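You operate a simulated robot arm through the tools that you are given. There is no shell and no other tool.

Carry out the task below with a simulated robot arm. There is one attempt and no reset: what you move stays moved.

TASK
Slide the orange disc on the blue handle and spin the grey nut on tight.

The check looks at the end state, three seconds after you hand in, the way a careful person would. Anything else that was tipped, shoved, dropped, spilled or broken makes it a failure.

THE ROBOT
A 6-joint arm with a two-finger parallel gripper, fixed in place. Base frame: the origin is at the foot of the arm, x ahead of it, y to its left, z up; the work surface is at about z = 0.75. Lengths are in m, angles in rad, forces in N, time in s.
With the tool pointing down near the work surface it reaches from about 0.26 to 0.68 m from the base axis. Its first joint turns from -1.152 to 1.152 rad. Payload 2.9 kg.
The tool frame sits at the grasp point between the pads (the TCP): z along the fingers, y along the line on which they close. The tips reach 0.03 m beyond it. Largest opening 0.11 m; finger width 0.02, thickness 0.01; the body of the gripper, 0.048 by 0.112 m, starts 0.055 m behind the TCP.
Orientation is that of the tool frame in the base frame, as a unit quaternion [w, x, y, z]. With the fingers straight down and closing along the base's y, the tool's x points along the base's -x, its y along +y and its z along -z.

THE INTERFACE
- The arm moves only by the tool step_arm. Its argument "steps" is a list of rows, each a list of 3 entries, a list of its own where there are three numbers: the shift along the base's x, y, z in m, then the turn, a rotation vector about the base's x, y, z in rad, then the gripper command, from -1 (fully open) to 1 (shut), values between in proportion. In form: [[[tx, ty, tz], [ax, ay, az], grip], ...]. A call has 1 to 20 rows; each row is the pose to reach, as a shift and turn from the pose commanded when the call began. A row lasts 0.2 s, in which the tool goes at most 0.05 m and 0.15 rad; a call with a longer step from one row to the next is refused whole, and so is a gripper value outside its range. Where a pose cannot be reached the arm comes as near as it can. A force on the tool above 40 N (or 10 N above the force at the start of the call, whichever is more), or a blocked arm, ends the call early, and 0.2 s more pass. Each finger travels about 0.108 m/s and halts on what it meets, pressing with about 25 N; the grip force reading is that of the motor and also rises with nothing between the fingers. The clock runs only during rows and for 0.2 s after the last one: add rows that repeat a pose to give the fingers time. The reply holds the time, the measured pose of the TCP, the force on the tool along the base axes, the opening and the grip force, in the units named above and with some noise, with the torque about the TCP (base axes, N m) and any sound that the robot's microphone picked up.
- Cameras (640 x 400 px; columns grow to the right, rows downward): "scene" is fixed at [0.0769, 0.4351, 1.3991]; the picture's right is [-0.82, -0.58, 0.00], its down [-0.30, 0.43, -0.85] and it looks along [0.49, -0.70, -0.52] (base axes); focal length 358 px, centre (320, 200). "wrist" rides on the gripper at [0.072, 0.017, -0.103] in the tool frame; the picture's right is [-0.23, 0.97, 0.00], its down [-0.76, -0.18, -0.62] and it looks along [-0.61, -0.14, 0.78] (tool axes); focal length 222 px, centre (320, 200). There is no depth. A picture from a camera that has moved, and an enlarged one, comes with that camera's place and axes in the base frame and with its lens. The place of the scene camera against the robot may be out by one fixed shift of up to 0.018 m in any direction.
- get_image(camera): a new picture of that camera. It takes no simulated time.
- inspect(camera, box): a new picture of the part [left, top, right, bottom] of that camera's present view, enlarged. It takes no simulated time.
- sign_off(): hands the job in; it is judged then, once.

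Places have to be worked out from the pictures, the camera data and where the tool is seen. Open the gripper and draw the arm clear of the work before you hand the job in, unless the task says otherwise.

The tools are called by a JSON object that holds its "op" and its "data". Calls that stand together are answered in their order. step_arm: Moves the arm, as the interface text tells. Its arguments: {"type":"object","properties":{"steps":{"type":"array"}},"required":["steps"]} The other tools are called the same way: get_image (camera) takes a picture; inspect (camera, box) takes an enlarged picture of a part of a camera's view; sign_off () hands the job in.

At the start:

```text
t: 0.0
ee_pos: [0.4163, -0.1926, 1.1635]
orientation: [0.0, 0.0, 1.0, 0.0]
ft_force: [-0.4, 0.3, 0.8]
ft_torque: [0.02, -0.02, -0.02]
finger_gap: 0.1101
grip_force: 0.1
```

scene: 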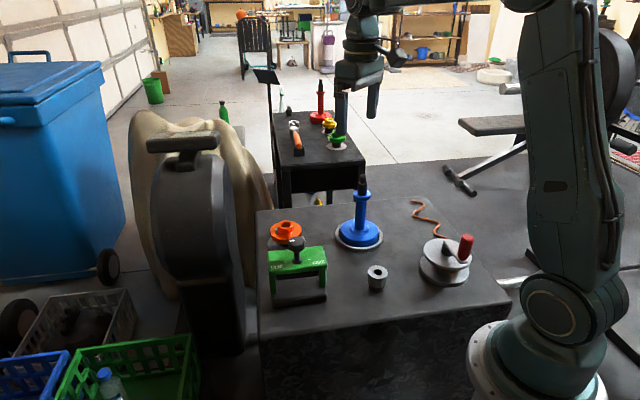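
wrist: 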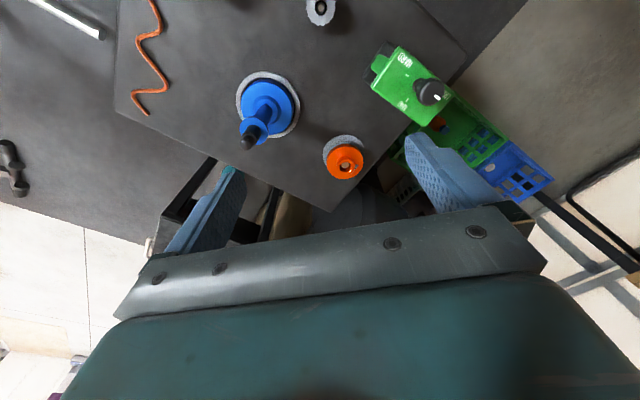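

I'll look closer at the scene and wrist views to understand the objects before moving.

{"op": "inspect", "data": {"camera": "scene", "box": [250, 170, 410, 310]}}

{"op": "inspect", "data": {"camera": "wrist", "box": [220, 0, 480, 200]}}

{"op": "inspect", "data": {"camera": "scene", "box": [380, 180, 520, 310]}}

```text
2.86 times, centred on (330, 240) of scene
camera zoom: at [0.0769, 0.4351, 1.3991], right [-0.82, -0.58, 0.0], down [-0.3, 0.43, -0.85], along [0.49, -0.7, -0.52], focal length 1022 px, centre (291, 86)
```

zoom: 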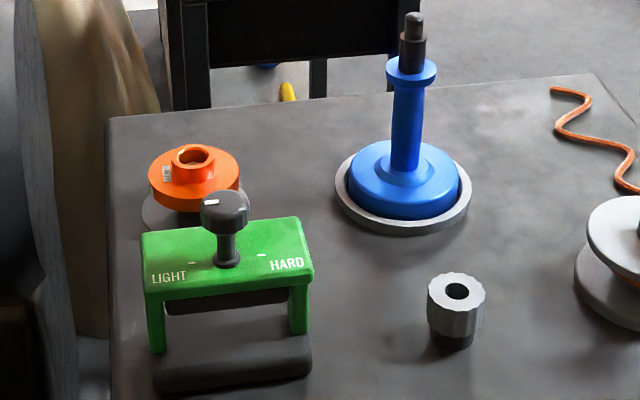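

```text
2.00 times, centred on (350, 100) of wrist
camera zoom: at [0.3444, -0.1757, 1.2681], right [0.23, 0.97, 0.0], down [0.76, -0.18, 0.62], along [0.61, -0.14, -0.78], focal length 444 px, centre (260, 400)
```

zoom: 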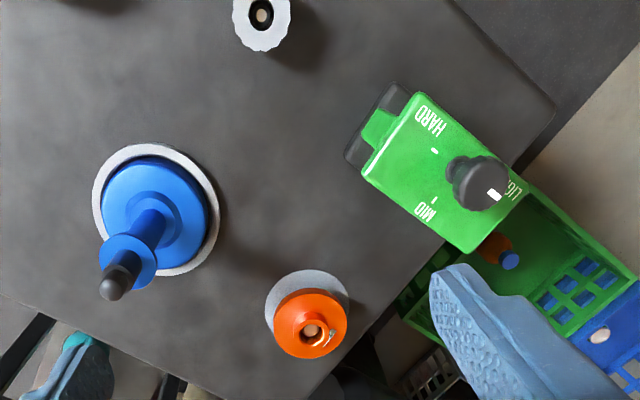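

```text
3.08 times, centred on (450, 245) of scene
camera zoom: at [0.0769, 0.4351, 1.3991], right [-0.82, -0.58, 0.0], down [-0.3, 0.43, -0.85], along [0.49, -0.7, -0.52], focal length 1100 px, centre (-80, 62)
```

zoom: 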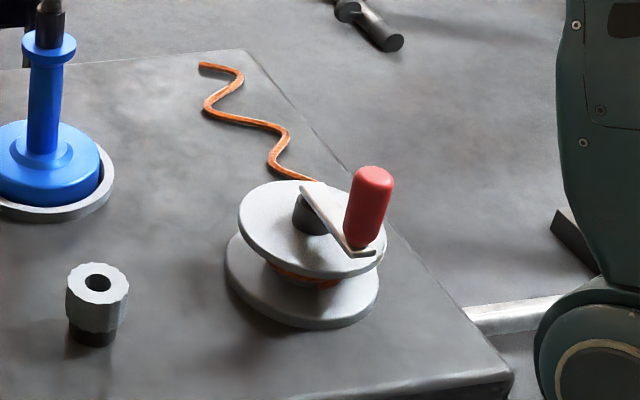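

I judge the handle at about (0.457, -0.315) with its tip near z 0.945, the disc near (0.61, -0.175), and the nut near (0.327, -0.168). I'll look more closely at each part before moving.

{"op": "inspect", "data": {"camera": "scene", "box": [325, 168, 395, 255]}}

{"op": "inspect", "data": {"camera": "scene", "box": [260, 212, 330, 256]}}

{"op": "inspect", "data": {"camera": "scene", "box": [350, 255, 400, 300]}}

{"op": "inspect", "data": {"camera": "scene", "box": [270, 70, 380, 160]}}

```text
4.60 times, centred on (360, 212) of scene
camera zoom: at [0.0769, 0.4351, 1.3991], right [-0.82, -0.58, 0.0], down [-0.3, 0.43, -0.85], along [0.49, -0.7, -0.52], focal length 1644 px, centre (136, 147)
```

zoom: 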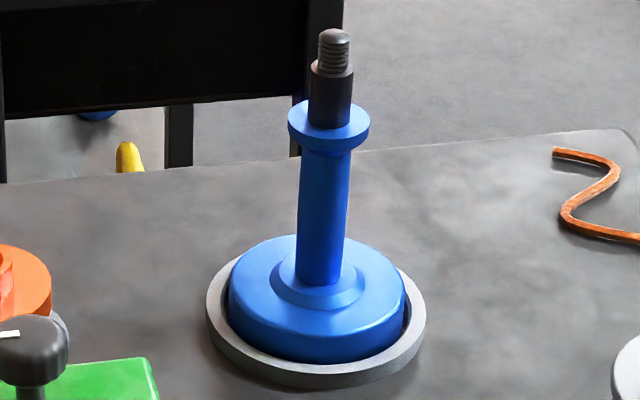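

```text
9.09 times, centred on (295, 234) of scene
camera zoom: at [0.0769, 0.4351, 1.3991], right [-0.82, -0.58, 0.0], down [-0.3, 0.43, -0.85], along [0.49, -0.7, -0.52], focal length 3251 px, centre (547, -109)
```

zoom: 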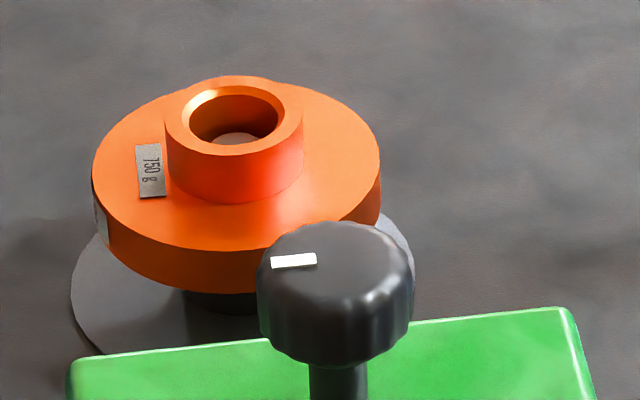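

```text
8.89 times, centred on (375, 278) of scene
camera zoom: at [0.0769, 0.4351, 1.3991], right [-0.82, -0.58, 0.0], down [-0.3, 0.43, -0.85], along [0.49, -0.7, -0.52], focal length 3178 px, centre (-169, -489)
```

zoom: 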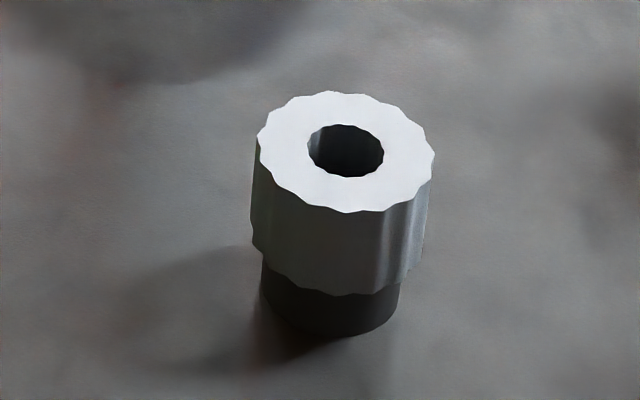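

```text
4.44 times, centred on (325, 115) of scene
camera zoom: at [0.0769, 0.4351, 1.3991], right [-0.82, -0.58, 0.0], down [-0.3, 0.43, -0.85], along [0.49, -0.7, -0.52], focal length 1589 px, centre (298, 578)
```

zoom: 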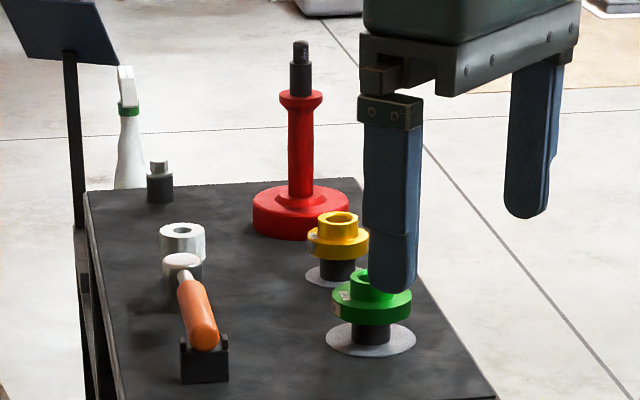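

Geometry is clear: the handle has a dark sleeve with a threaded tip, the disc sits hub-up on a stand, and the nut sits on a black stub. I'll move to above the disc, well clear of everything, to measure it with the wrist camera.

{"op": "step_arm", "data": {"steps": [[[0.028, 0.003, -0.032], [0, 0, 0], -1], [[0.056, 0.006, -0.065], [0, 0, 0], -1], [[0.084, 0.01, -0.098], [0, 0, 0], -1], [[0.112, 0.014, -0.131], [0, 0, 0], -1], [[0.14, 0.017, -0.1635], [0, 0, 0], -1], [[0.14, 0.017, -0.1635], [0, 0, 0], -1]]}}

{"op": "get_image", "data": {"camera": "wrist"}}

{"op": "get_image", "data": {"camera": "scene"}}

```text
t: 1.4
ee_pos: [0.5563, -0.1762, 0.9999]
orientation: [0.0, 0.0, 1.0, 0.0]
ft_force: [-0.4, -0.4, 0.0]
ft_torque: [0.02, 0.01, -0.01]
finger_gap: 0.11
grip_force: 0.1
```

```text
taken
camera wrist: at [0.4859, -0.16, 1.1042], right [0.23, 0.97, 0.0], down [0.76, -0.18, 0.62], along [0.61, -0.14, -0.78], focal length 222 px, centre (320, 200)
```

wrist: 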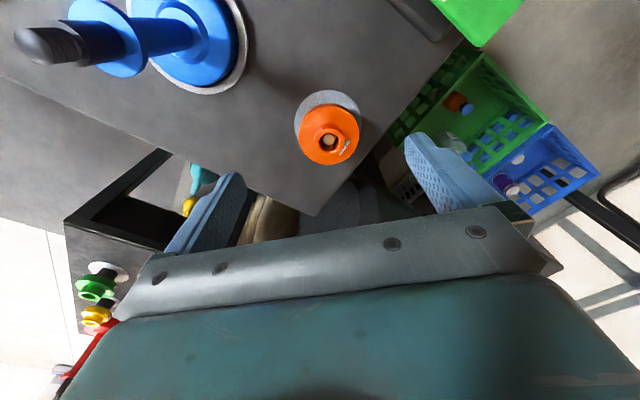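

```text
taken
```

scene: 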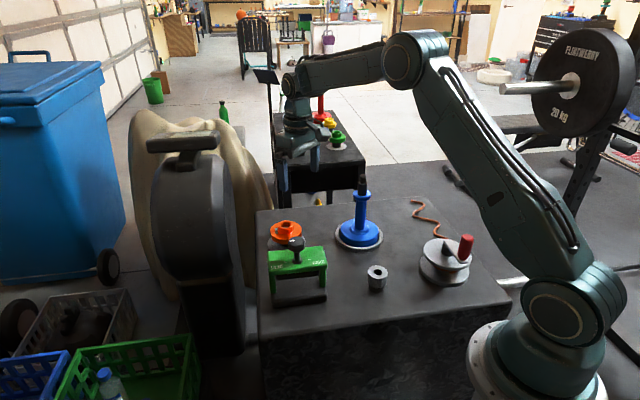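

The disc is visible in the wrist view at about (329,135). I'll zoom in on it for precise pixel readings.

{"op": "inspect", "data": {"camera": "wrist", "box": [280, 80, 380, 170]}}

{"op": "inspect", "data": {"camera": "wrist", "box": [0, 0, 260, 110]}}

```text
4.44 times, centred on (330, 125) of wrist
camera zoom: at [0.4859, -0.16, 1.1042], right [0.23, 0.97, 0.0], down [0.76, -0.18, 0.62], along [0.61, -0.14, -0.78], focal length 987 px, centre (276, 533)
```

zoom: 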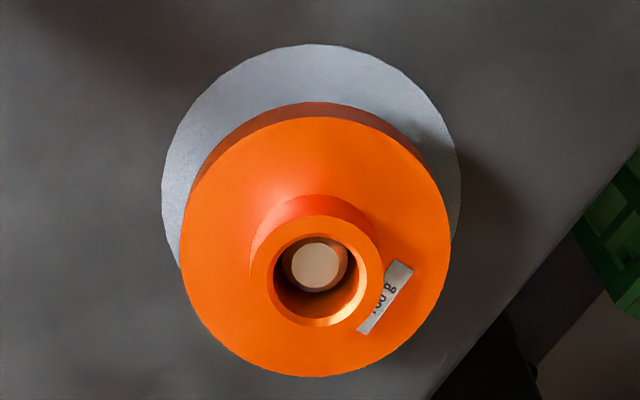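

```text
2.46 times, centred on (130, 55) of wrist
camera zoom: at [0.4859, -0.16, 1.1042], right [0.23, 0.97, 0.0], down [0.76, -0.18, 0.62], along [0.61, -0.14, -0.78], focal length 547 px, centre (788, 557)
```

zoom: 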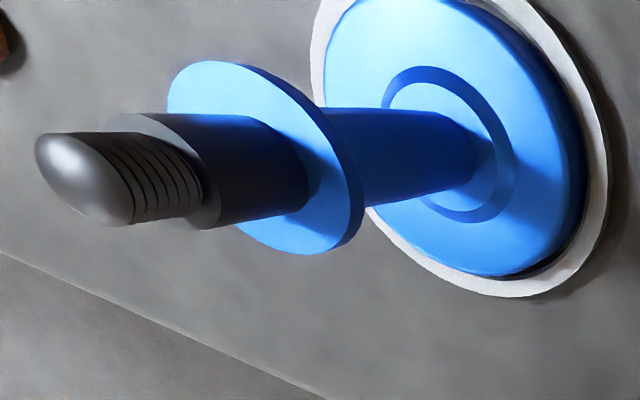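

Triangulating: the disc axis is at about (0.609, -0.176), rim top z≈0.804, hub top z≈0.823, hub diameter ≈0.040. I'll hover over it at TCP z 0.90 and check the alignment.

{"op": "step_arm", "data": {"steps": [[[0.026, 0.0, -0.03], [0, 0, 0], -1], [[0.053, 0.0, -0.06], [0, 0, 0], -1], [[0.053, 0.0, -0.1], [0, 0, 0], -1], [[0.053, 0.0, -0.1], [0, 0, 0], -1]]}}

{"op": "get_image", "data": {"camera": "wrist"}}

{"op": "inspect", "data": {"camera": "scene", "box": [250, 120, 410, 280]}}

```text
t: 2.4
ee_pos: [0.6113, -0.1745, 0.8982]
orientation: [0.0, 0.0, 1.0, 0.0]
ft_force: [0.1, -0.3, -1.1]
ft_torque: [0.0, -0.05, -0.03]
finger_gap: 0.1101
grip_force: 0.1
```

```text
taken
camera wrist: at [0.5398, -0.1585, 1.0029], right [0.23, 0.97, 0.0], down [0.76, -0.18, 0.62], along [0.61, -0.14, -0.78], focal length 222 px, centre (320, 200)
```

wrist: 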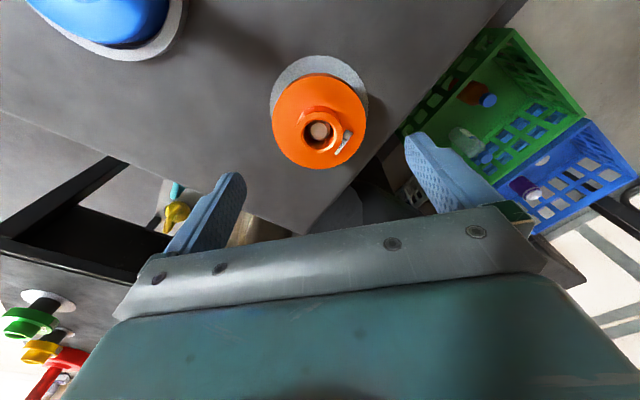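

```text
2.50 times, centred on (330, 200) of scene
camera zoom: at [0.0769, 0.4351, 1.3991], right [-0.82, -0.58, 0.0], down [-0.3, 0.43, -0.85], along [0.49, -0.7, -0.52], focal length 894 px, centre (295, 200)
```

zoom: 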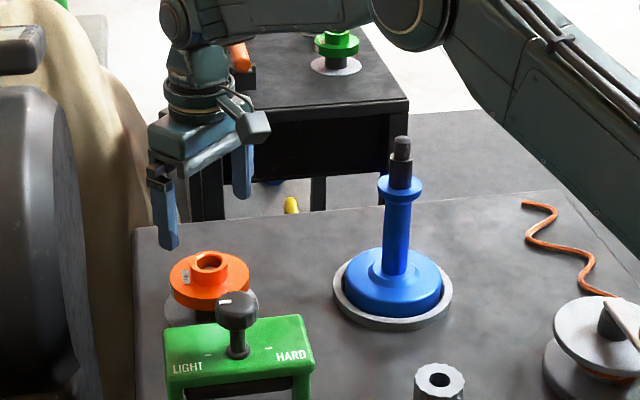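

The disc appears slightly off from centre; I'll zoom to compute the hub's position in the tool frame directly.

{"op": "inspect", "data": {"camera": "wrist", "box": [260, 50, 380, 180]}}

{"op": "inspect", "data": {"camera": "wrist", "box": [140, 60, 540, 310]}}

```text
3.08 times, centred on (320, 115) of wrist
camera zoom: at [0.5398, -0.1585, 1.0029], right [0.23, 0.97, 0.0], down [0.76, -0.18, 0.62], along [0.61, -0.14, -0.78], focal length 684 px, centre (320, 462)
```

zoom: 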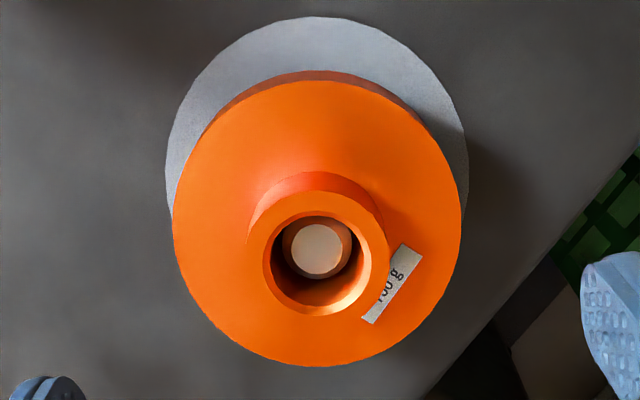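

```text
1.60 times, centred on (340, 185) of wrist
camera zoom: at [0.5398, -0.1585, 1.0029], right [0.23, 0.97, 0.0], down [0.76, -0.18, 0.62], along [0.61, -0.14, -0.78], focal length 355 px, centre (288, 224)
```

zoom: 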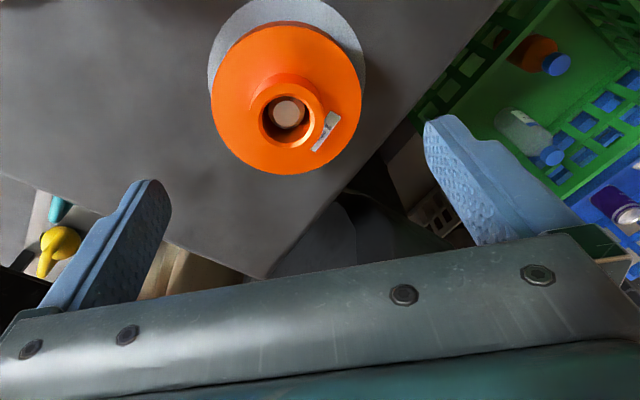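

The hub centre lies within about 1 mm of directly beneath the TCP. I'll descend about 0.061 m so the fingertips sit just above the rim, straddling the hub, with the gripper still open.

{"op": "step_arm", "data": {"steps": [[[0.001, 0.0, -0.025], [0, 0, 0], -1], [[0.001, 0.0, -0.045], [0, 0, 0], -1], [[0.001, 0.0, -0.061], [0, 0, 0], -1], [[0.001, 0.0, -0.061], [0, 0, 0], -1]]}}

{"op": "get_image", "data": {"camera": "wrist"}}

{"op": "inspect", "data": {"camera": "scene", "box": [250, 180, 350, 260]}}

```text
t: 3.4
ee_pos: [0.6127, -0.1745, 0.8387]
orientation: [0.0, -0.001, 1.0, 0.0]
ft_force: [0.1, 0.0, -0.1]
ft_torque: [0.03, 0.01, -0.01]
finger_gap: 0.1097
grip_force: 0.2
```

```text
taken
camera wrist: at [0.5404, -0.1584, 0.943], right [0.23, 0.97, 0.0], down [0.76, -0.18, 0.62], along [0.61, -0.14, -0.78], focal length 222 px, centre (320, 200)
```

wrist: 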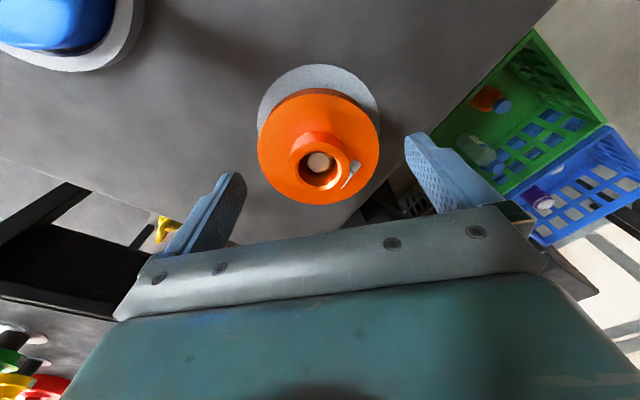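

```text
5.00 times, centred on (300, 220) of scene
camera zoom: at [0.0769, 0.4351, 1.3991], right [-0.82, -0.58, 0.0], down [-0.3, 0.43, -0.85], along [0.49, -0.7, -0.52], focal length 1788 px, centre (420, 100)
```

zoom: 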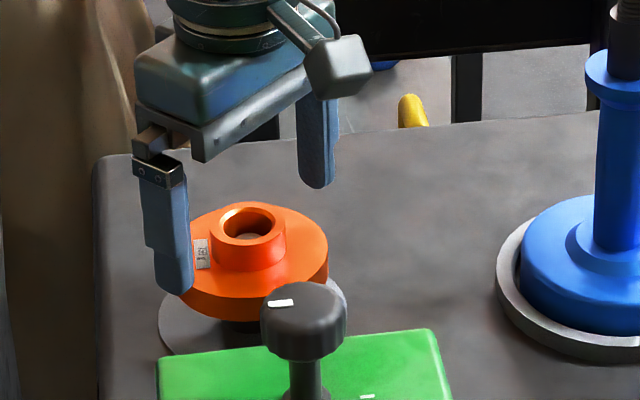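

No contact yet. I'll check the hub against the pads more precisely before closing.

{"op": "inspect", "data": {"camera": "wrist", "box": [240, 60, 440, 210]}}

```text
2.67 times, centred on (340, 135) of wrist
camera zoom: at [0.5404, -0.1584, 0.943], right [0.23, 0.97, 0.0], down [0.76, -0.18, 0.62], along [0.61, -0.14, -0.78], focal length 592 px, centre (267, 373)
```

zoom: 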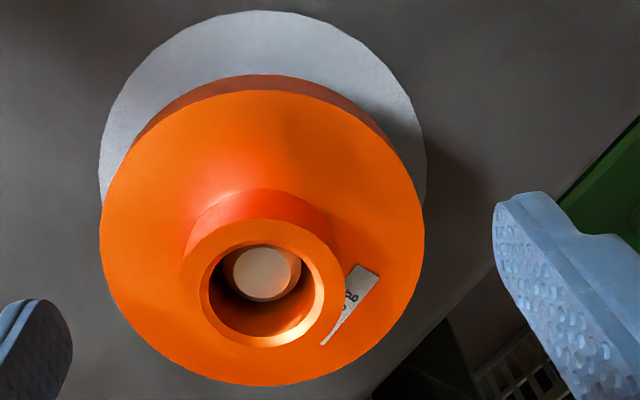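

Comparing apparent sizes across the three views, the disc is a bit lower than first assumed (hub top ≈0.811, rim top ≈0.797) and about 4 mm further in +x. I'll shift slightly, narrow the fingers to about 0.06 m around the hub, and look again.

{"op": "step_arm", "data": {"steps": [[[0.004, -0.002, 0.004], [0, 0, 0], -0.6], [[0.004, -0.002, 0.004], [0, 0, 0], -0.1], [[0.004, -0.002, 0.004], [0, 0, 0], -0.1], [[0.004, -0.002, 0.0], [0, 0, 0], -0.1]]}}

{"op": "inspect", "data": {"camera": "wrist", "box": [240, 60, 440, 210]}}

{"op": "inspect", "data": {"camera": "scene", "box": [260, 190, 340, 256]}}

```text
t: 4.4
ee_pos: [0.6148, -0.1769, 0.8397]
orientation: [0.0, 0.0, 1.0, 0.0]
ft_force: [0.2, -0.7, 0.1]
ft_torque: [0.02, 0.02, -0.01]
finger_gap: 0.0605
grip_force: 0.1
```

```text
2.67 times, centred on (340, 135) of wrist
camera zoom: at [0.5435, -0.1604, 0.9437], right [0.23, 0.97, 0.0], down [0.76, -0.18, 0.62], along [0.61, -0.14, -0.78], focal length 592 px, centre (267, 373)
```

zoom: 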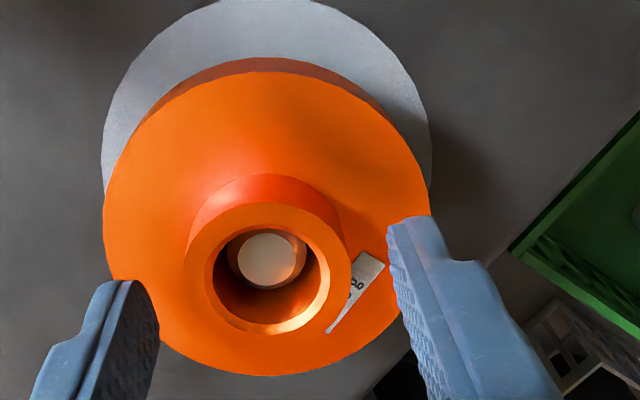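

```text
6.06 times, centred on (300, 223) of scene
camera zoom: at [0.0769, 0.4351, 1.3991], right [-0.82, -0.58, 0.0], down [-0.3, 0.43, -0.85], along [0.49, -0.7, -0.52], focal length 2167 px, centre (441, 61)
```

zoom: 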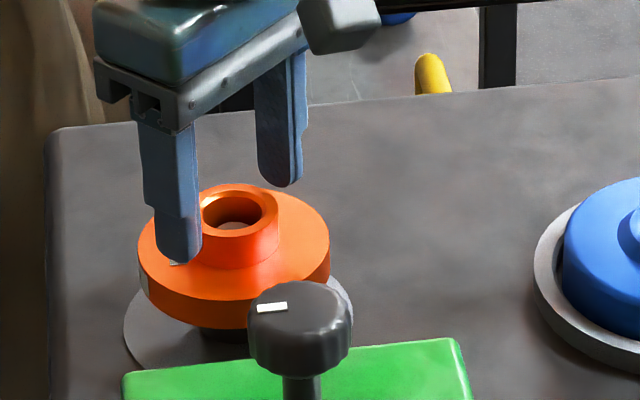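

The two methods disagree by a few mm in height, so I'll use touch: lower in 1 mm increments (fingers narrowed around the hub) until I feel the rim, checking the force.

{"op": "step_arm", "data": {"steps": [[[0, 0, -0.001], [0, 0, 0], -0.1], [[0, 0, -0.002], [0, 0, 0], -0.1], [[0, 0, -0.003], [0, 0, 0], -0.1], [[0, 0, -0.004], [0, 0, 0], -0.1]]}}

```text
t: 5.4
ee_pos: [0.6161, -0.1767, 0.8345]
orientation: [0.0, 0.001, 1.0, 0.0]
ft_force: [0.4, -0.2, -0.5]
ft_torque: [0.0, -0.02, 0.01]
finger_gap: 0.0605
grip_force: 0.2
```

No contact yet at commanded z≈0.834. Continuing down in 1 mm steps.

{"op": "step_arm", "data": {"steps": [[[0, 0, -0.001], [0, 0, 0], -0.1], [[0, 0, -0.002], [0, 0, 0], -0.1], [[0, 0, -0.003], [0, 0, 0], -0.1], [[0, 0, -0.003], [0, 0, 0], -0.1]]}}

{"op": "inspect", "data": {"camera": "wrist", "box": [240, 60, 440, 210]}}

{"op": "inspect", "data": {"camera": "scene", "box": [260, 190, 340, 256]}}

```text
t: 6.4
ee_pos: [0.6149, -0.177, 0.8317]
orientation: [0.0, 0.0, 1.0, 0.0]
ft_force: [-1.7, 0.1, 0.1]
ft_torque: [0.01, -0.01, 0.02]
finger_gap: 0.0603
grip_force: 0.1
```

```text
2.67 times, centred on (340, 135) of wrist
camera zoom: at [0.5429, -0.1603, 0.9364], right [0.23, 0.97, 0.0], down [0.76, -0.18, 0.62], along [0.61, -0.14, -0.78], focal length 592 px, centre (267, 373)
```

zoom: 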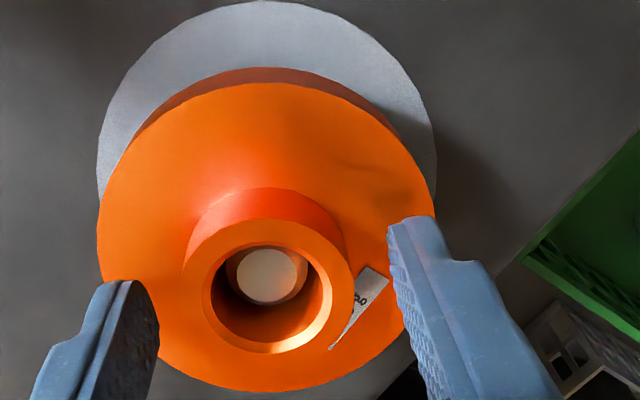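

```text
6.06 times, centred on (300, 223) of scene
camera zoom: at [0.0769, 0.4351, 1.3991], right [-0.82, -0.58, 0.0], down [-0.3, 0.43, -0.85], along [0.49, -0.7, -0.52], focal length 2167 px, centre (441, 61)
```

zoom: 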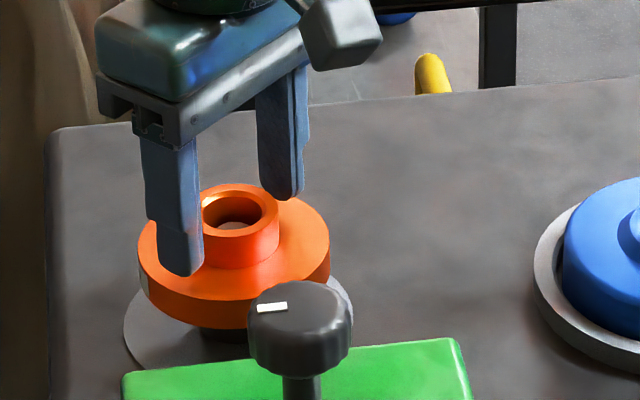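

Still no contact, consistent with the size-based estimate (rim top ≈0.796, hub top ≈0.810, centred within 1 mm). I'll go down 4 mm more in small steps.

{"op": "step_arm", "data": {"steps": [[[0, 0, -0.001], [0, 0, 0], -0.1], [[0, 0, -0.002], [0, 0, 0], -0.1], [[0, 0, -0.003], [0, 0, 0], -0.1], [[0, 0, -0.004], [0, 0, 0], -0.1], [[0, 0, -0.004], [0, 0, 0], -0.1]]}}

{"op": "inspect", "data": {"camera": "scene", "box": [260, 190, 340, 256]}}

```text
t: 7.6
ee_pos: [0.6135, -0.1772, 0.8283]
orientation: [0.0, 0.0, 1.0, 0.0]
ft_force: [1.1, -0.7, 0.7]
ft_torque: [0.01, 0.01, -0.03]
finger_gap: 0.0606
grip_force: 0.1
```

```text
6.06 times, centred on (300, 223) of scene
camera zoom: at [0.0769, 0.4351, 1.3991], right [-0.82, -0.58, 0.0], down [-0.3, 0.43, -0.85], along [0.49, -0.7, -0.52], focal length 2167 px, centre (441, 61)
```

zoom: 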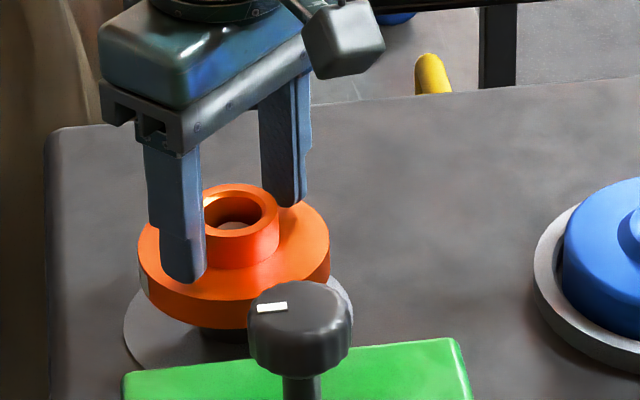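

Tips are now near the rim with about 12 mm of hub overlap and no contact force. Closing on the hub.

{"op": "step_arm", "data": {"steps": [[[0, 0, 0], [0, 0, 0], 0.1], [[0, 0, 0], [0, 0, 0], 0.3], [[0, 0, 0], [0, 0, 0], 1], [[0, 0, 0], [0, 0, 0], 1], [[0, 0, 0], [0, 0, 0], 1]]}}

{"op": "inspect", "data": {"camera": "wrist", "box": [240, 60, 440, 210]}}

{"op": "inspect", "data": {"camera": "scene", "box": [260, 190, 340, 256]}}

```text
t: 8.8
ee_pos: [0.6137, -0.1776, 0.8282]
orientation: [0.0, 0.001, 1.0, -0.001]
ft_force: [-0.8, 2.9, 0.0]
ft_torque: [0.05, 0.03, -0.02]
finger_gap: 0.0402
grip_force: 24.7
```

```text
2.67 times, centred on (340, 135) of wrist
camera zoom: at [0.542, -0.1605, 0.9328], right [0.23, 0.97, 0.0], down [0.76, -0.18, 0.62], along [0.61, -0.14, -0.78], focal length 592 px, centre (267, 373)
```

zoom: 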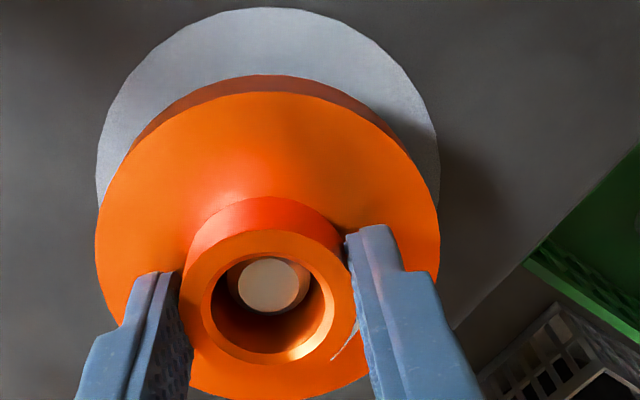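

```text
6.06 times, centred on (300, 223) of scene
camera zoom: at [0.0769, 0.4352, 1.3991], right [-0.82, -0.58, 0.0], down [-0.3, 0.43, -0.85], along [0.49, -0.7, -0.52], focal length 2167 px, centre (441, 61)
```

zoom: 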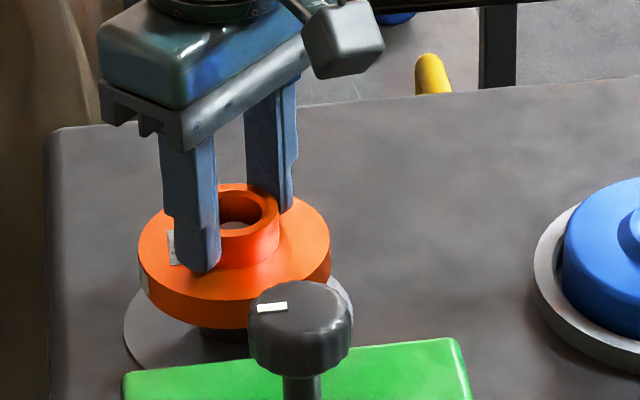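

Gripped at gap 0.040 (hub diameter), hub centred in the pads. Lifting straight up slowly off the stand's pin.

{"op": "step_arm", "data": {"steps": [[[0, 0, 0.005], [0, 0, 0], 1], [[0, 0, 0.015], [0, 0, 0], 1], [[0, 0, 0.03], [0, 0, 0], 1], [[0, 0, 0.045], [0, 0, 0], 1], [[0, 0, 0.06], [0, 0, 0], 1], [[0, 0, 0.075], [0, 0, 0], 1], [[0, 0, 0.075], [0, 0, 0], 1]]}}

{"op": "get_image", "data": {"camera": "wrist"}}

{"op": "inspect", "data": {"camera": "scene", "box": [250, 150, 390, 260]}}

```text
t: 10.4
ee_pos: [0.6159, -0.1768, 0.9022]
orientation: [0.0, 0.0, 1.0, 0.0]
ft_force: [-0.6, -0.4, -6.6]
ft_torque: [-0.02, -0.02, 0.0]
finger_gap: 0.0403
grip_force: 25.1
```

```text
taken
camera wrist: at [0.5435, -0.1608, 1.0074], right [0.23, 0.97, 0.0], down [0.76, -0.18, 0.62], along [0.61, -0.14, -0.78], focal length 222 px, centre (320, 200)
```

wrist: 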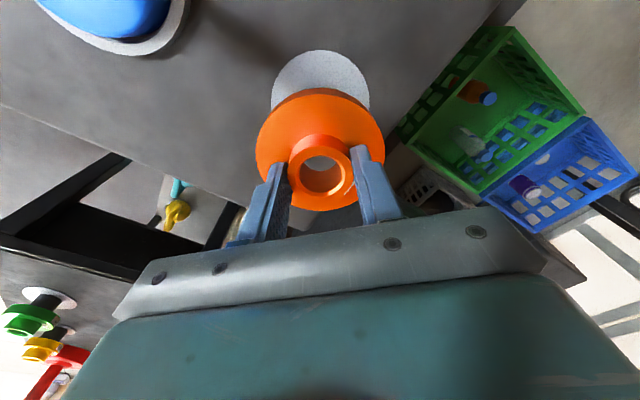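

```text
3.64 times, centred on (320, 205) of scene
camera zoom: at [0.0771, 0.435, 1.3991], right [-0.82, -0.58, 0.0], down [-0.3, 0.43, -0.85], along [0.49, -0.7, -0.52], focal length 1300 px, centre (320, 182)
```

zoom: 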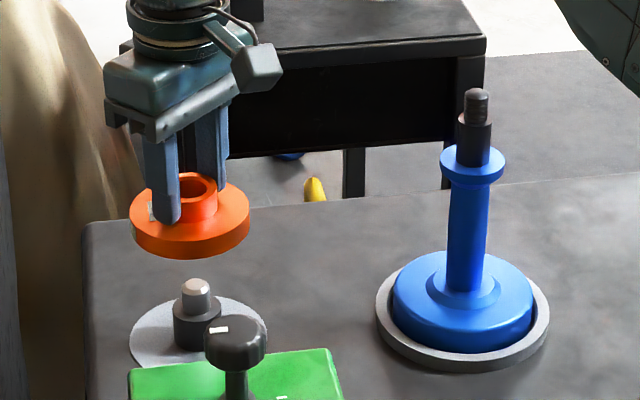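

The disc is lifted level (about 0.7 kg). I'll raise it to z≈1.10 and then move so the wrist camera is right above the handle for an end-on measurement.

{"op": "step_arm", "data": {"steps": [[[0, 0, 0.04], [0, 0, 0], 1], [[0, 0, 0.08], [0, 0, 0], 1], [[0, 0, 0.12], [0, 0, 0], 1], [[0, 0, 0.16], [0, 0, 0], 1], [[0, 0, 0.198], [0, 0, 0], 1], [[-0.017, -0.031, 0.198], [0, 0, 0], 1], [[-0.034, -0.062, 0.198], [0, 0, 0], 1], [[-0.052, -0.093, 0.198], [0, 0, 0], 1], [[-0.069, -0.124, 0.198], [0, 0, 0], 1], [[-0.086, -0.155, 0.198], [0, 0, 0], 1], [[-0.086, -0.155, 0.198], [0, 0, 0], 1], [[-0.086, -0.155, 0.198], [0, 0, 0], 1]]}}

{"op": "get_image", "data": {"camera": "wrist"}}

{"op": "get_image", "data": {"camera": "scene"}}

```text
t: 13.0
ee_pos: [0.5277, -0.3339, 1.0994]
orientation: [0.001, 0.0, 1.0, 0.0]
ft_force: [0.6, 0.4, -7.7]
ft_torque: [0.01, 0.02, 0.01]
finger_gap: 0.0402
grip_force: 25.5
```

```text
taken
camera wrist: at [0.4565, -0.3167, 1.2052], right [0.23, 0.97, 0.0], down [0.76, -0.18, 0.62], along [0.61, -0.14, -0.78], focal length 222 px, centre (320, 200)
```

wrist: 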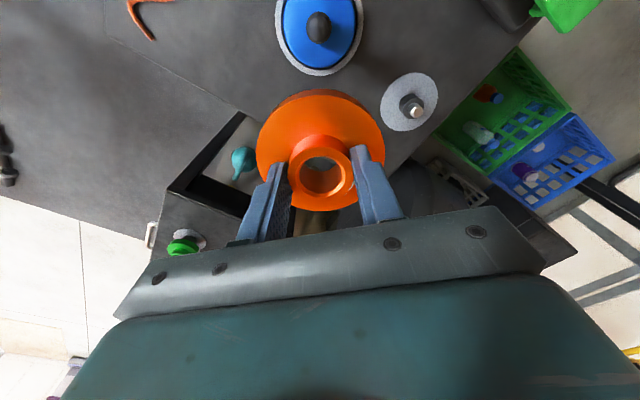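

```text
taken
```

scene: 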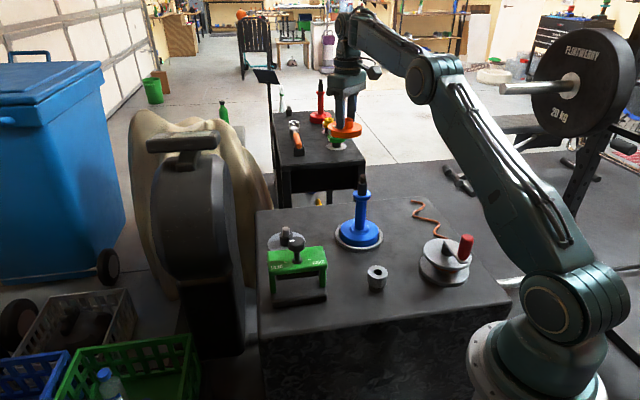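

The handle is nearly end-on at the top of the wrist view, (320,25). I'll zoom in to measure it exactly.

{"op": "inspect", "data": {"camera": "wrist", "box": [270, 0, 370, 80]}}

{"op": "inspect", "data": {"camera": "wrist", "box": [240, 70, 400, 220]}}

```text
5.00 times, centred on (320, 40) of wrist
camera zoom: at [0.4565, -0.3167, 1.2052], right [0.23, 0.97, 0.0], down [0.76, -0.18, 0.62], along [0.61, -0.14, -0.78], focal length 1111 px, centre (320, 1000)
```

zoom: 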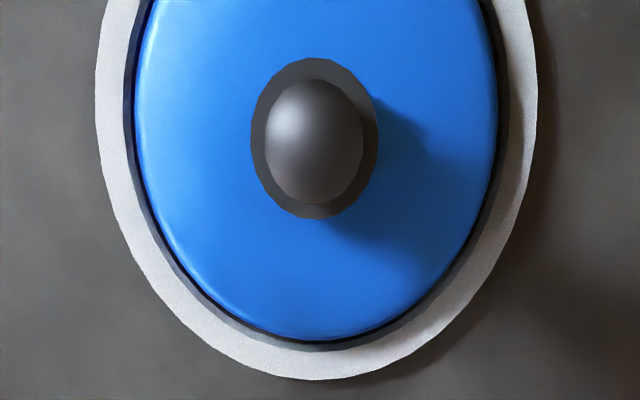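

```text
2.67 times, centred on (320, 145) of wrist
camera zoom: at [0.4565, -0.3167, 1.2052], right [0.23, 0.97, 0.0], down [0.76, -0.18, 0.62], along [0.61, -0.14, -0.78], focal length 592 px, centre (320, 347)
```

zoom: 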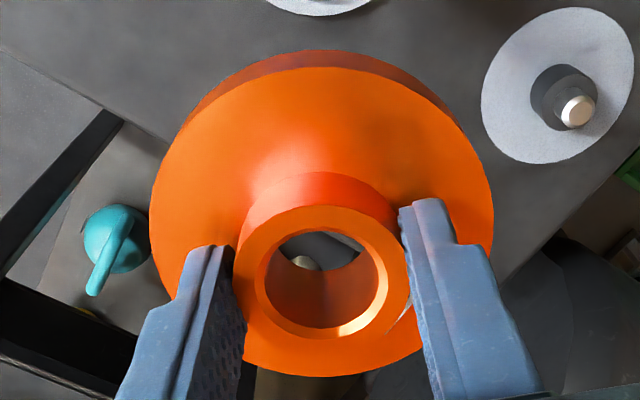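

End-on geometry gives the handle axis at tool offset (0.067, 0.015), consistent between sleeve and tray; tip height ≈0.956. I'll move the disc over it, first laterally, then down to about 2 cm above the tip.

{"op": "step_arm", "data": {"steps": [[[-0.022, 0.005, 0], [0, 0, 0], 1], [[-0.044, 0.01, 0], [0, 0, 0], 1], [[-0.066, 0.0143, 0], [0, 0, 0], 1], [[-0.066, 0.0143, -0.02], [0, 0, 0], 1], [[-0.066, 0.0143, -0.045], [0, 0, 0], 1], [[-0.066, 0.0143, -0.07], [0, 0, 0], 1], [[-0.066, 0.0143, -0.07], [0, 0, 0], 1], [[-0.066, 0.0143, -0.07], [0, 0, 0], 1]]}}

{"op": "inspect", "data": {"camera": "scene", "box": [325, 140, 405, 220]}}

{"op": "get_image", "data": {"camera": "wrist"}}

```text
t: 14.8
ee_pos: [0.463, -0.3161, 1.0322]
orientation: [0.0, 0.0, 1.0, 0.0]
ft_force: [-0.6, -0.2, -7.2]
ft_torque: [-0.05, -0.01, 0.0]
finger_gap: 0.0404
grip_force: 25.0
```

```text
5.00 times, centred on (365, 180) of scene
camera zoom: at [0.077, 0.435, 1.3991], right [-0.82, -0.58, 0.0], down [-0.3, 0.43, -0.85], along [0.49, -0.7, -0.52], focal length 1788 px, centre (95, 300)
```

zoom: 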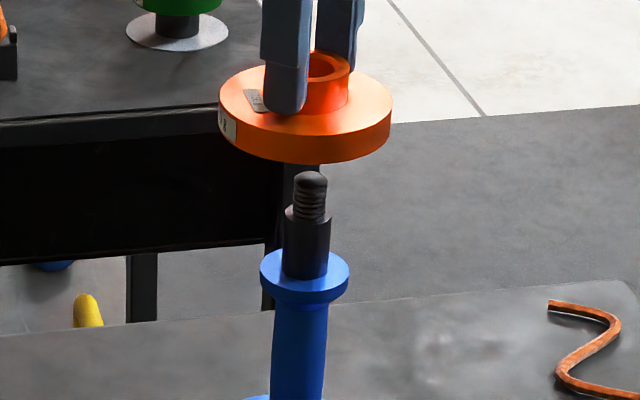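

```text
taken
camera wrist: at [0.391, -0.2995, 1.1358], right [0.23, 0.97, 0.0], down [0.76, -0.18, 0.62], along [0.61, -0.14, -0.78], focal length 222 px, centre (320, 200)
```

wrist: 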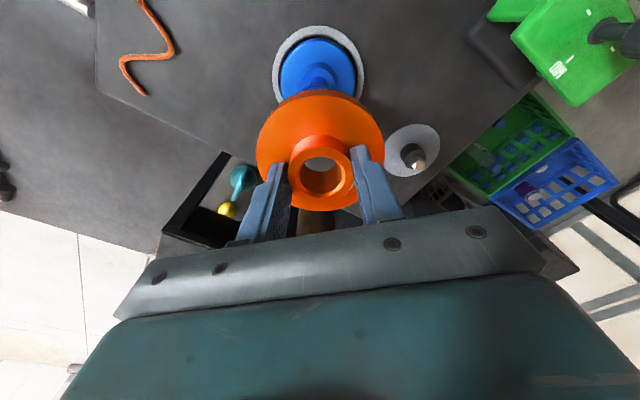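

In the scene zoom the disc's centre looks about 3–4 mm left of the handle axis (image-right direction). I'll zoom further to measure both precisely.

{"op": "inspect", "data": {"camera": "scene", "box": [345, 145, 385, 170]}}

{"op": "inspect", "data": {"camera": "scene", "box": [345, 170, 385, 195]}}

{"op": "inspect", "data": {"camera": "wrist", "box": [250, 15, 390, 215]}}

```text
16.00 times, centred on (365, 158) of scene
camera zoom: at [0.077, 0.435, 1.3991], right [-0.82, -0.58, 0.0], down [-0.3, 0.43, -0.85], along [0.49, -0.7, -0.52], focal length 5721 px, centre (-400, 880)
```

zoom: 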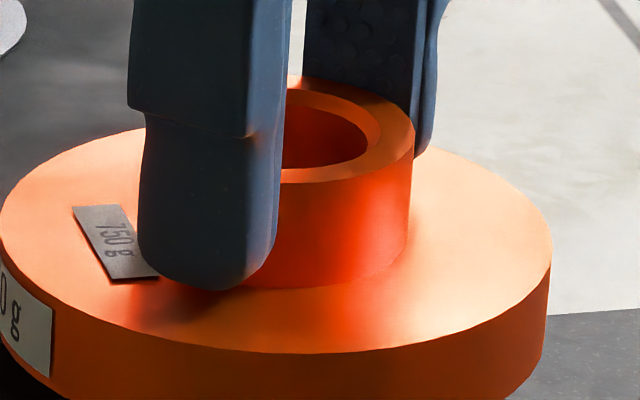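

```text
16.00 times, centred on (365, 182) of scene
camera zoom: at [0.077, 0.435, 1.3991], right [-0.82, -0.58, 0.0], down [-0.3, 0.43, -0.85], along [0.49, -0.7, -0.52], focal length 5721 px, centre (-400, 480)
```

zoom: 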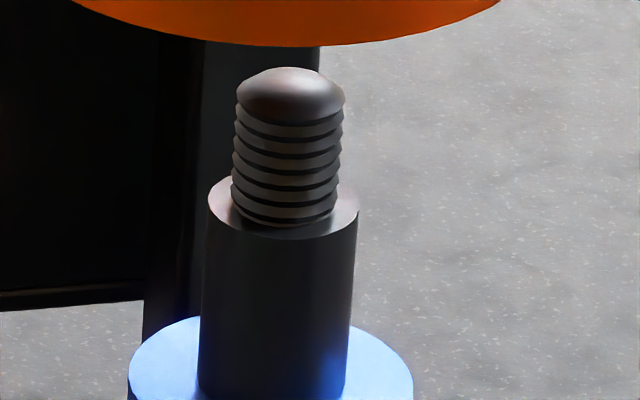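

```text
2.00 times, centred on (320, 115) of wrist
camera zoom: at [0.391, -0.2995, 1.1358], right [0.23, 0.97, 0.0], down [0.76, -0.18, 0.62], along [0.61, -0.14, -0.78], focal length 444 px, centre (320, 370)
```

zoom: 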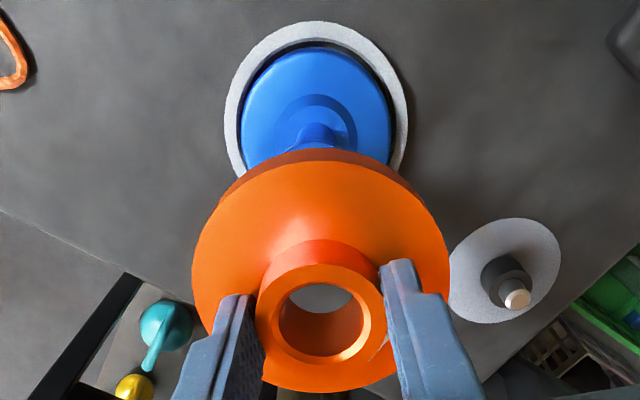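

Scene says the disc is ~5 mm short along image-right; I'll refine the wrist measurement of the handle base and the hub at higher zoom.

{"op": "inspect", "data": {"camera": "wrist", "box": [270, 20, 370, 100]}}

{"op": "inspect", "data": {"camera": "wrist", "box": [255, 90, 390, 215]}}

{"op": "inspect", "data": {"camera": "scene", "box": [335, 145, 395, 185]}}

```text
5.00 times, centred on (320, 60) of wrist
camera zoom: at [0.391, -0.2995, 1.1358], right [0.23, 0.97, 0.0], down [0.76, -0.18, 0.62], along [0.61, -0.14, -0.78], focal length 1111 px, centre (320, 900)
```

zoom: 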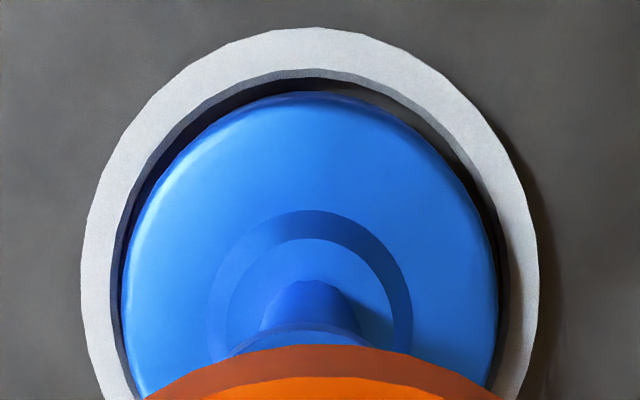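

```text
3.20 times, centred on (322, 152) of wrist
camera zoom: at [0.391, -0.2995, 1.1358], right [0.23, 0.97, 0.0], down [0.76, -0.18, 0.62], along [0.61, -0.14, -0.78], focal length 711 px, centre (312, 352)
```

zoom: 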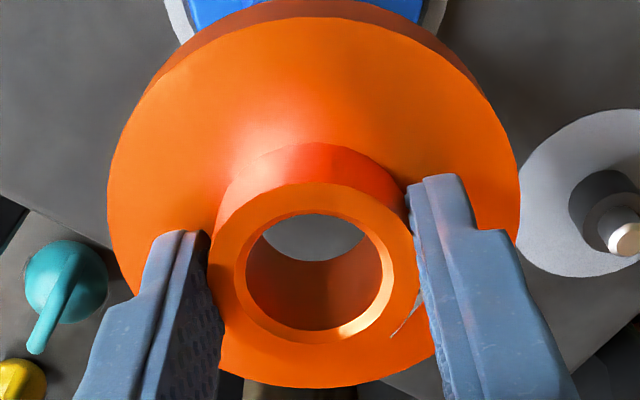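

```text
10.00 times, centred on (365, 165) of scene
camera zoom: at [0.077, 0.435, 1.3991], right [-0.82, -0.58, 0.0], down [-0.3, 0.43, -0.85], along [0.49, -0.7, -0.52], focal length 3576 px, centre (-130, 550)
```

zoom: 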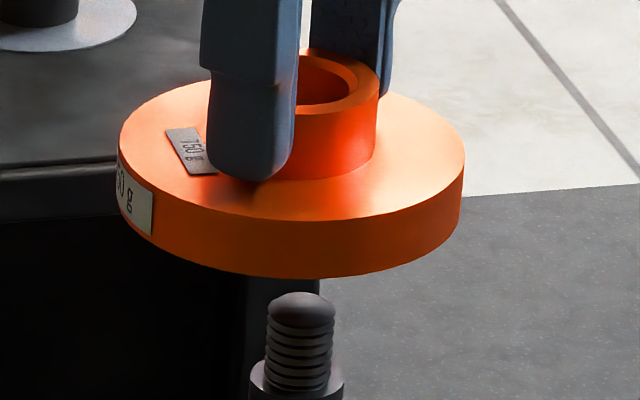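

Combining both views: the disc must shift by about (-0.0046, -0.0021). I'll apply that and re-measure with both cameras.

{"op": "step_arm", "data": {"steps": [[[-0.0046, -0.0021, 0], [0, 0, 0], 1], [[-0.0046, -0.0021, 0], [0, 0, 0], 1], [[-0.0046, -0.0021, 0], [0, 0, 0], 1]]}}

{"op": "inspect", "data": {"camera": "wrist", "box": [270, 20, 370, 100]}}

{"op": "inspect", "data": {"camera": "scene", "box": [335, 145, 395, 185]}}

```text
t: 15.6
ee_pos: [0.4577, -0.3177, 1.0319]
orientation: [0.0, 0.0, 1.0, 0.0]
ft_force: [0.2, 0.2, -7.6]
ft_torque: [-0.02, 0.05, 0.0]
finger_gap: 0.0405
grip_force: 25.5
```

```text
5.00 times, centred on (320, 60) of wrist
camera zoom: at [0.3859, -0.3021, 1.1359], right [0.23, 0.97, 0.0], down [0.76, -0.18, 0.62], along [0.61, -0.14, -0.78], focal length 1111 px, centre (320, 900)
```

zoom: 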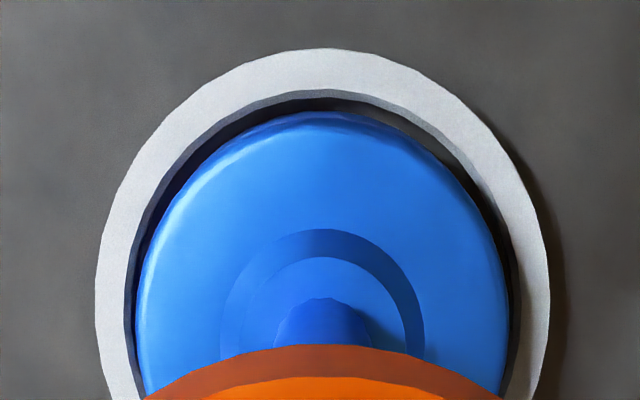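

```text
10.00 times, centred on (365, 165) of scene
camera zoom: at [0.077, 0.435, 1.3991], right [-0.82, -0.58, 0.0], down [-0.3, 0.43, -0.85], along [0.49, -0.7, -0.52], focal length 3576 px, centre (-130, 550)
```

zoom: 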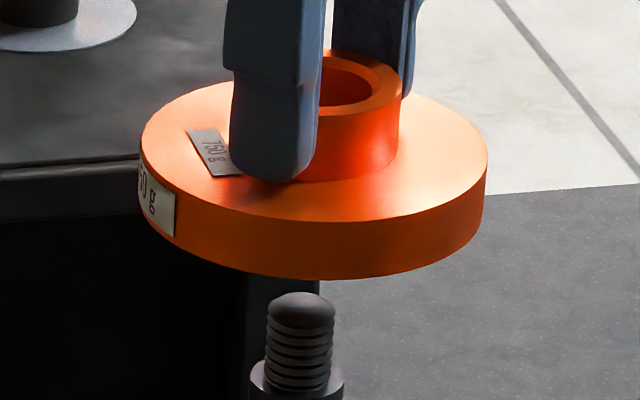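

Now aligned within about 1 mm in both views; a final nudge of (+0.0006, +0.0005) and then I lower slowly so the thread tip enters the bore, stopping above the sleeve shoulder.

{"op": "step_arm", "data": {"steps": [[[0.0006, 0.0005, 0], [0, 0, 0], 1], [[0.0006, 0.0005, -0.005], [0, 0, 0], 1], [[0.0006, 0.0005, -0.01], [0, 0, 0], 1], [[0.0006, 0.0005, -0.015], [0, 0, 0], 1], [[0.0006, 0.0005, -0.02], [0, 0, 0], 1], [[0.0006, 0.0005, -0.025], [0, 0, 0], 1], [[0.0006, 0.0005, -0.03], [0, 0, 0], 1], [[0.0006, 0.0005, -0.035], [0, 0, 0], 1], [[0.0006, 0.0005, -0.035], [0, 0, 0], 1]]}}

{"op": "inspect", "data": {"camera": "scene", "box": [335, 155, 395, 195]}}

{"op": "inspect", "data": {"camera": "wrist", "box": [255, 20, 390, 215]}}

```text
t: 17.6
ee_pos: [0.4579, -0.3207, 0.9945]
orientation: [0.0, 0.0, 1.0, 0.0]
ft_force: [0.1, -0.7, -7.9]
ft_torque: [0.01, 0.0, 0.0]
finger_gap: 0.0406
grip_force: 24.9
```

```text
10.00 times, centred on (365, 175) of scene
camera zoom: at [0.077, 0.435, 1.3991], right [-0.82, -0.58, 0.0], down [-0.3, 0.43, -0.85], along [0.49, -0.7, -0.52], focal length 3576 px, centre (-130, 450)
```

zoom: 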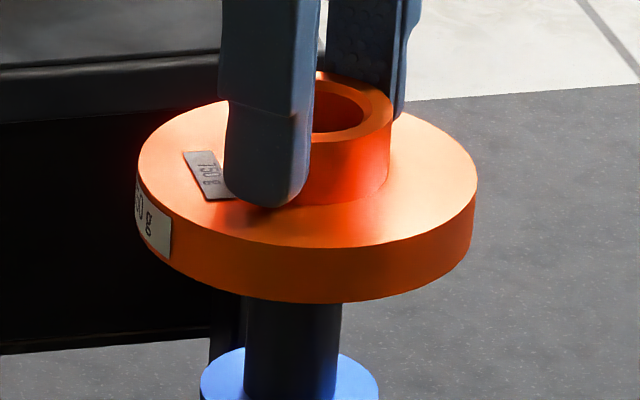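

```text
2.05 times, centred on (322, 118) of wrist
camera zoom: at [0.386, -0.3032, 1.1004], right [0.23, 0.97, 0.0], down [0.76, -0.18, 0.62], along [0.61, -0.14, -0.78], focal length 456 px, centre (315, 369)
```

zoom: 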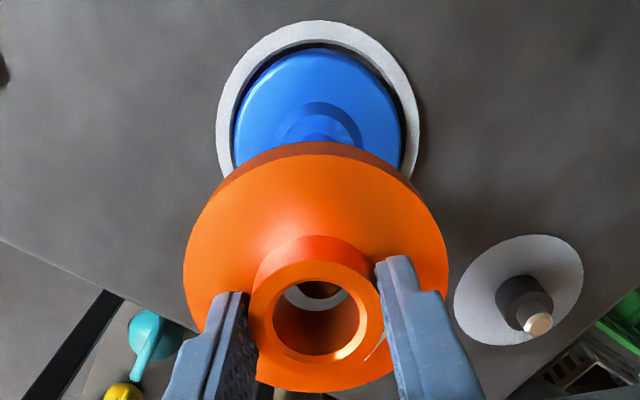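

No contact so far. I'll look closely into the bore and at the sleeve to judge the remaining offset.

{"op": "inspect", "data": {"camera": "wrist", "box": [285, 130, 355, 180]}}

{"op": "inspect", "data": {"camera": "scene", "box": [345, 158, 385, 183]}}

{"op": "inspect", "data": {"camera": "scene", "box": [345, 178, 385, 203]}}

```text
8.00 times, centred on (320, 155) of wrist
camera zoom: at [0.386, -0.3032, 1.1004], right [0.23, 0.97, 0.0], down [0.76, -0.18, 0.62], along [0.61, -0.14, -0.78], focal length 1777 px, centre (320, 560)
```

zoom: 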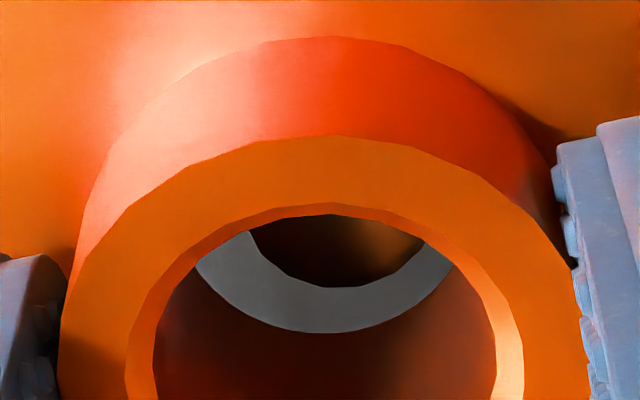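

```text
16.00 times, centred on (365, 170) of scene
camera zoom: at [0.077, 0.435, 1.3991], right [-0.82, -0.58, 0.0], down [-0.3, 0.43, -0.85], along [0.49, -0.7, -0.52], focal length 5721 px, centre (-400, 672)
```

zoom: 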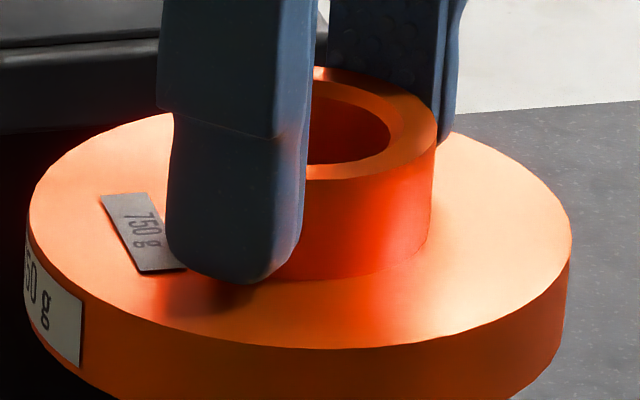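

```text
16.00 times, centred on (365, 190) of scene
camera zoom: at [0.077, 0.435, 1.3991], right [-0.82, -0.58, 0.0], down [-0.3, 0.43, -0.85], along [0.49, -0.7, -0.52], focal length 5721 px, centre (-400, 352)
```

zoom: 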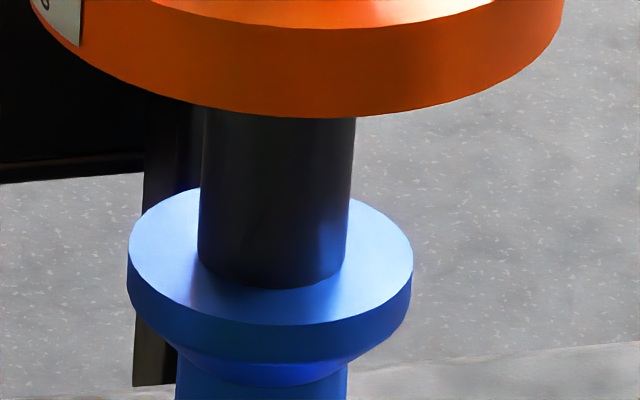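

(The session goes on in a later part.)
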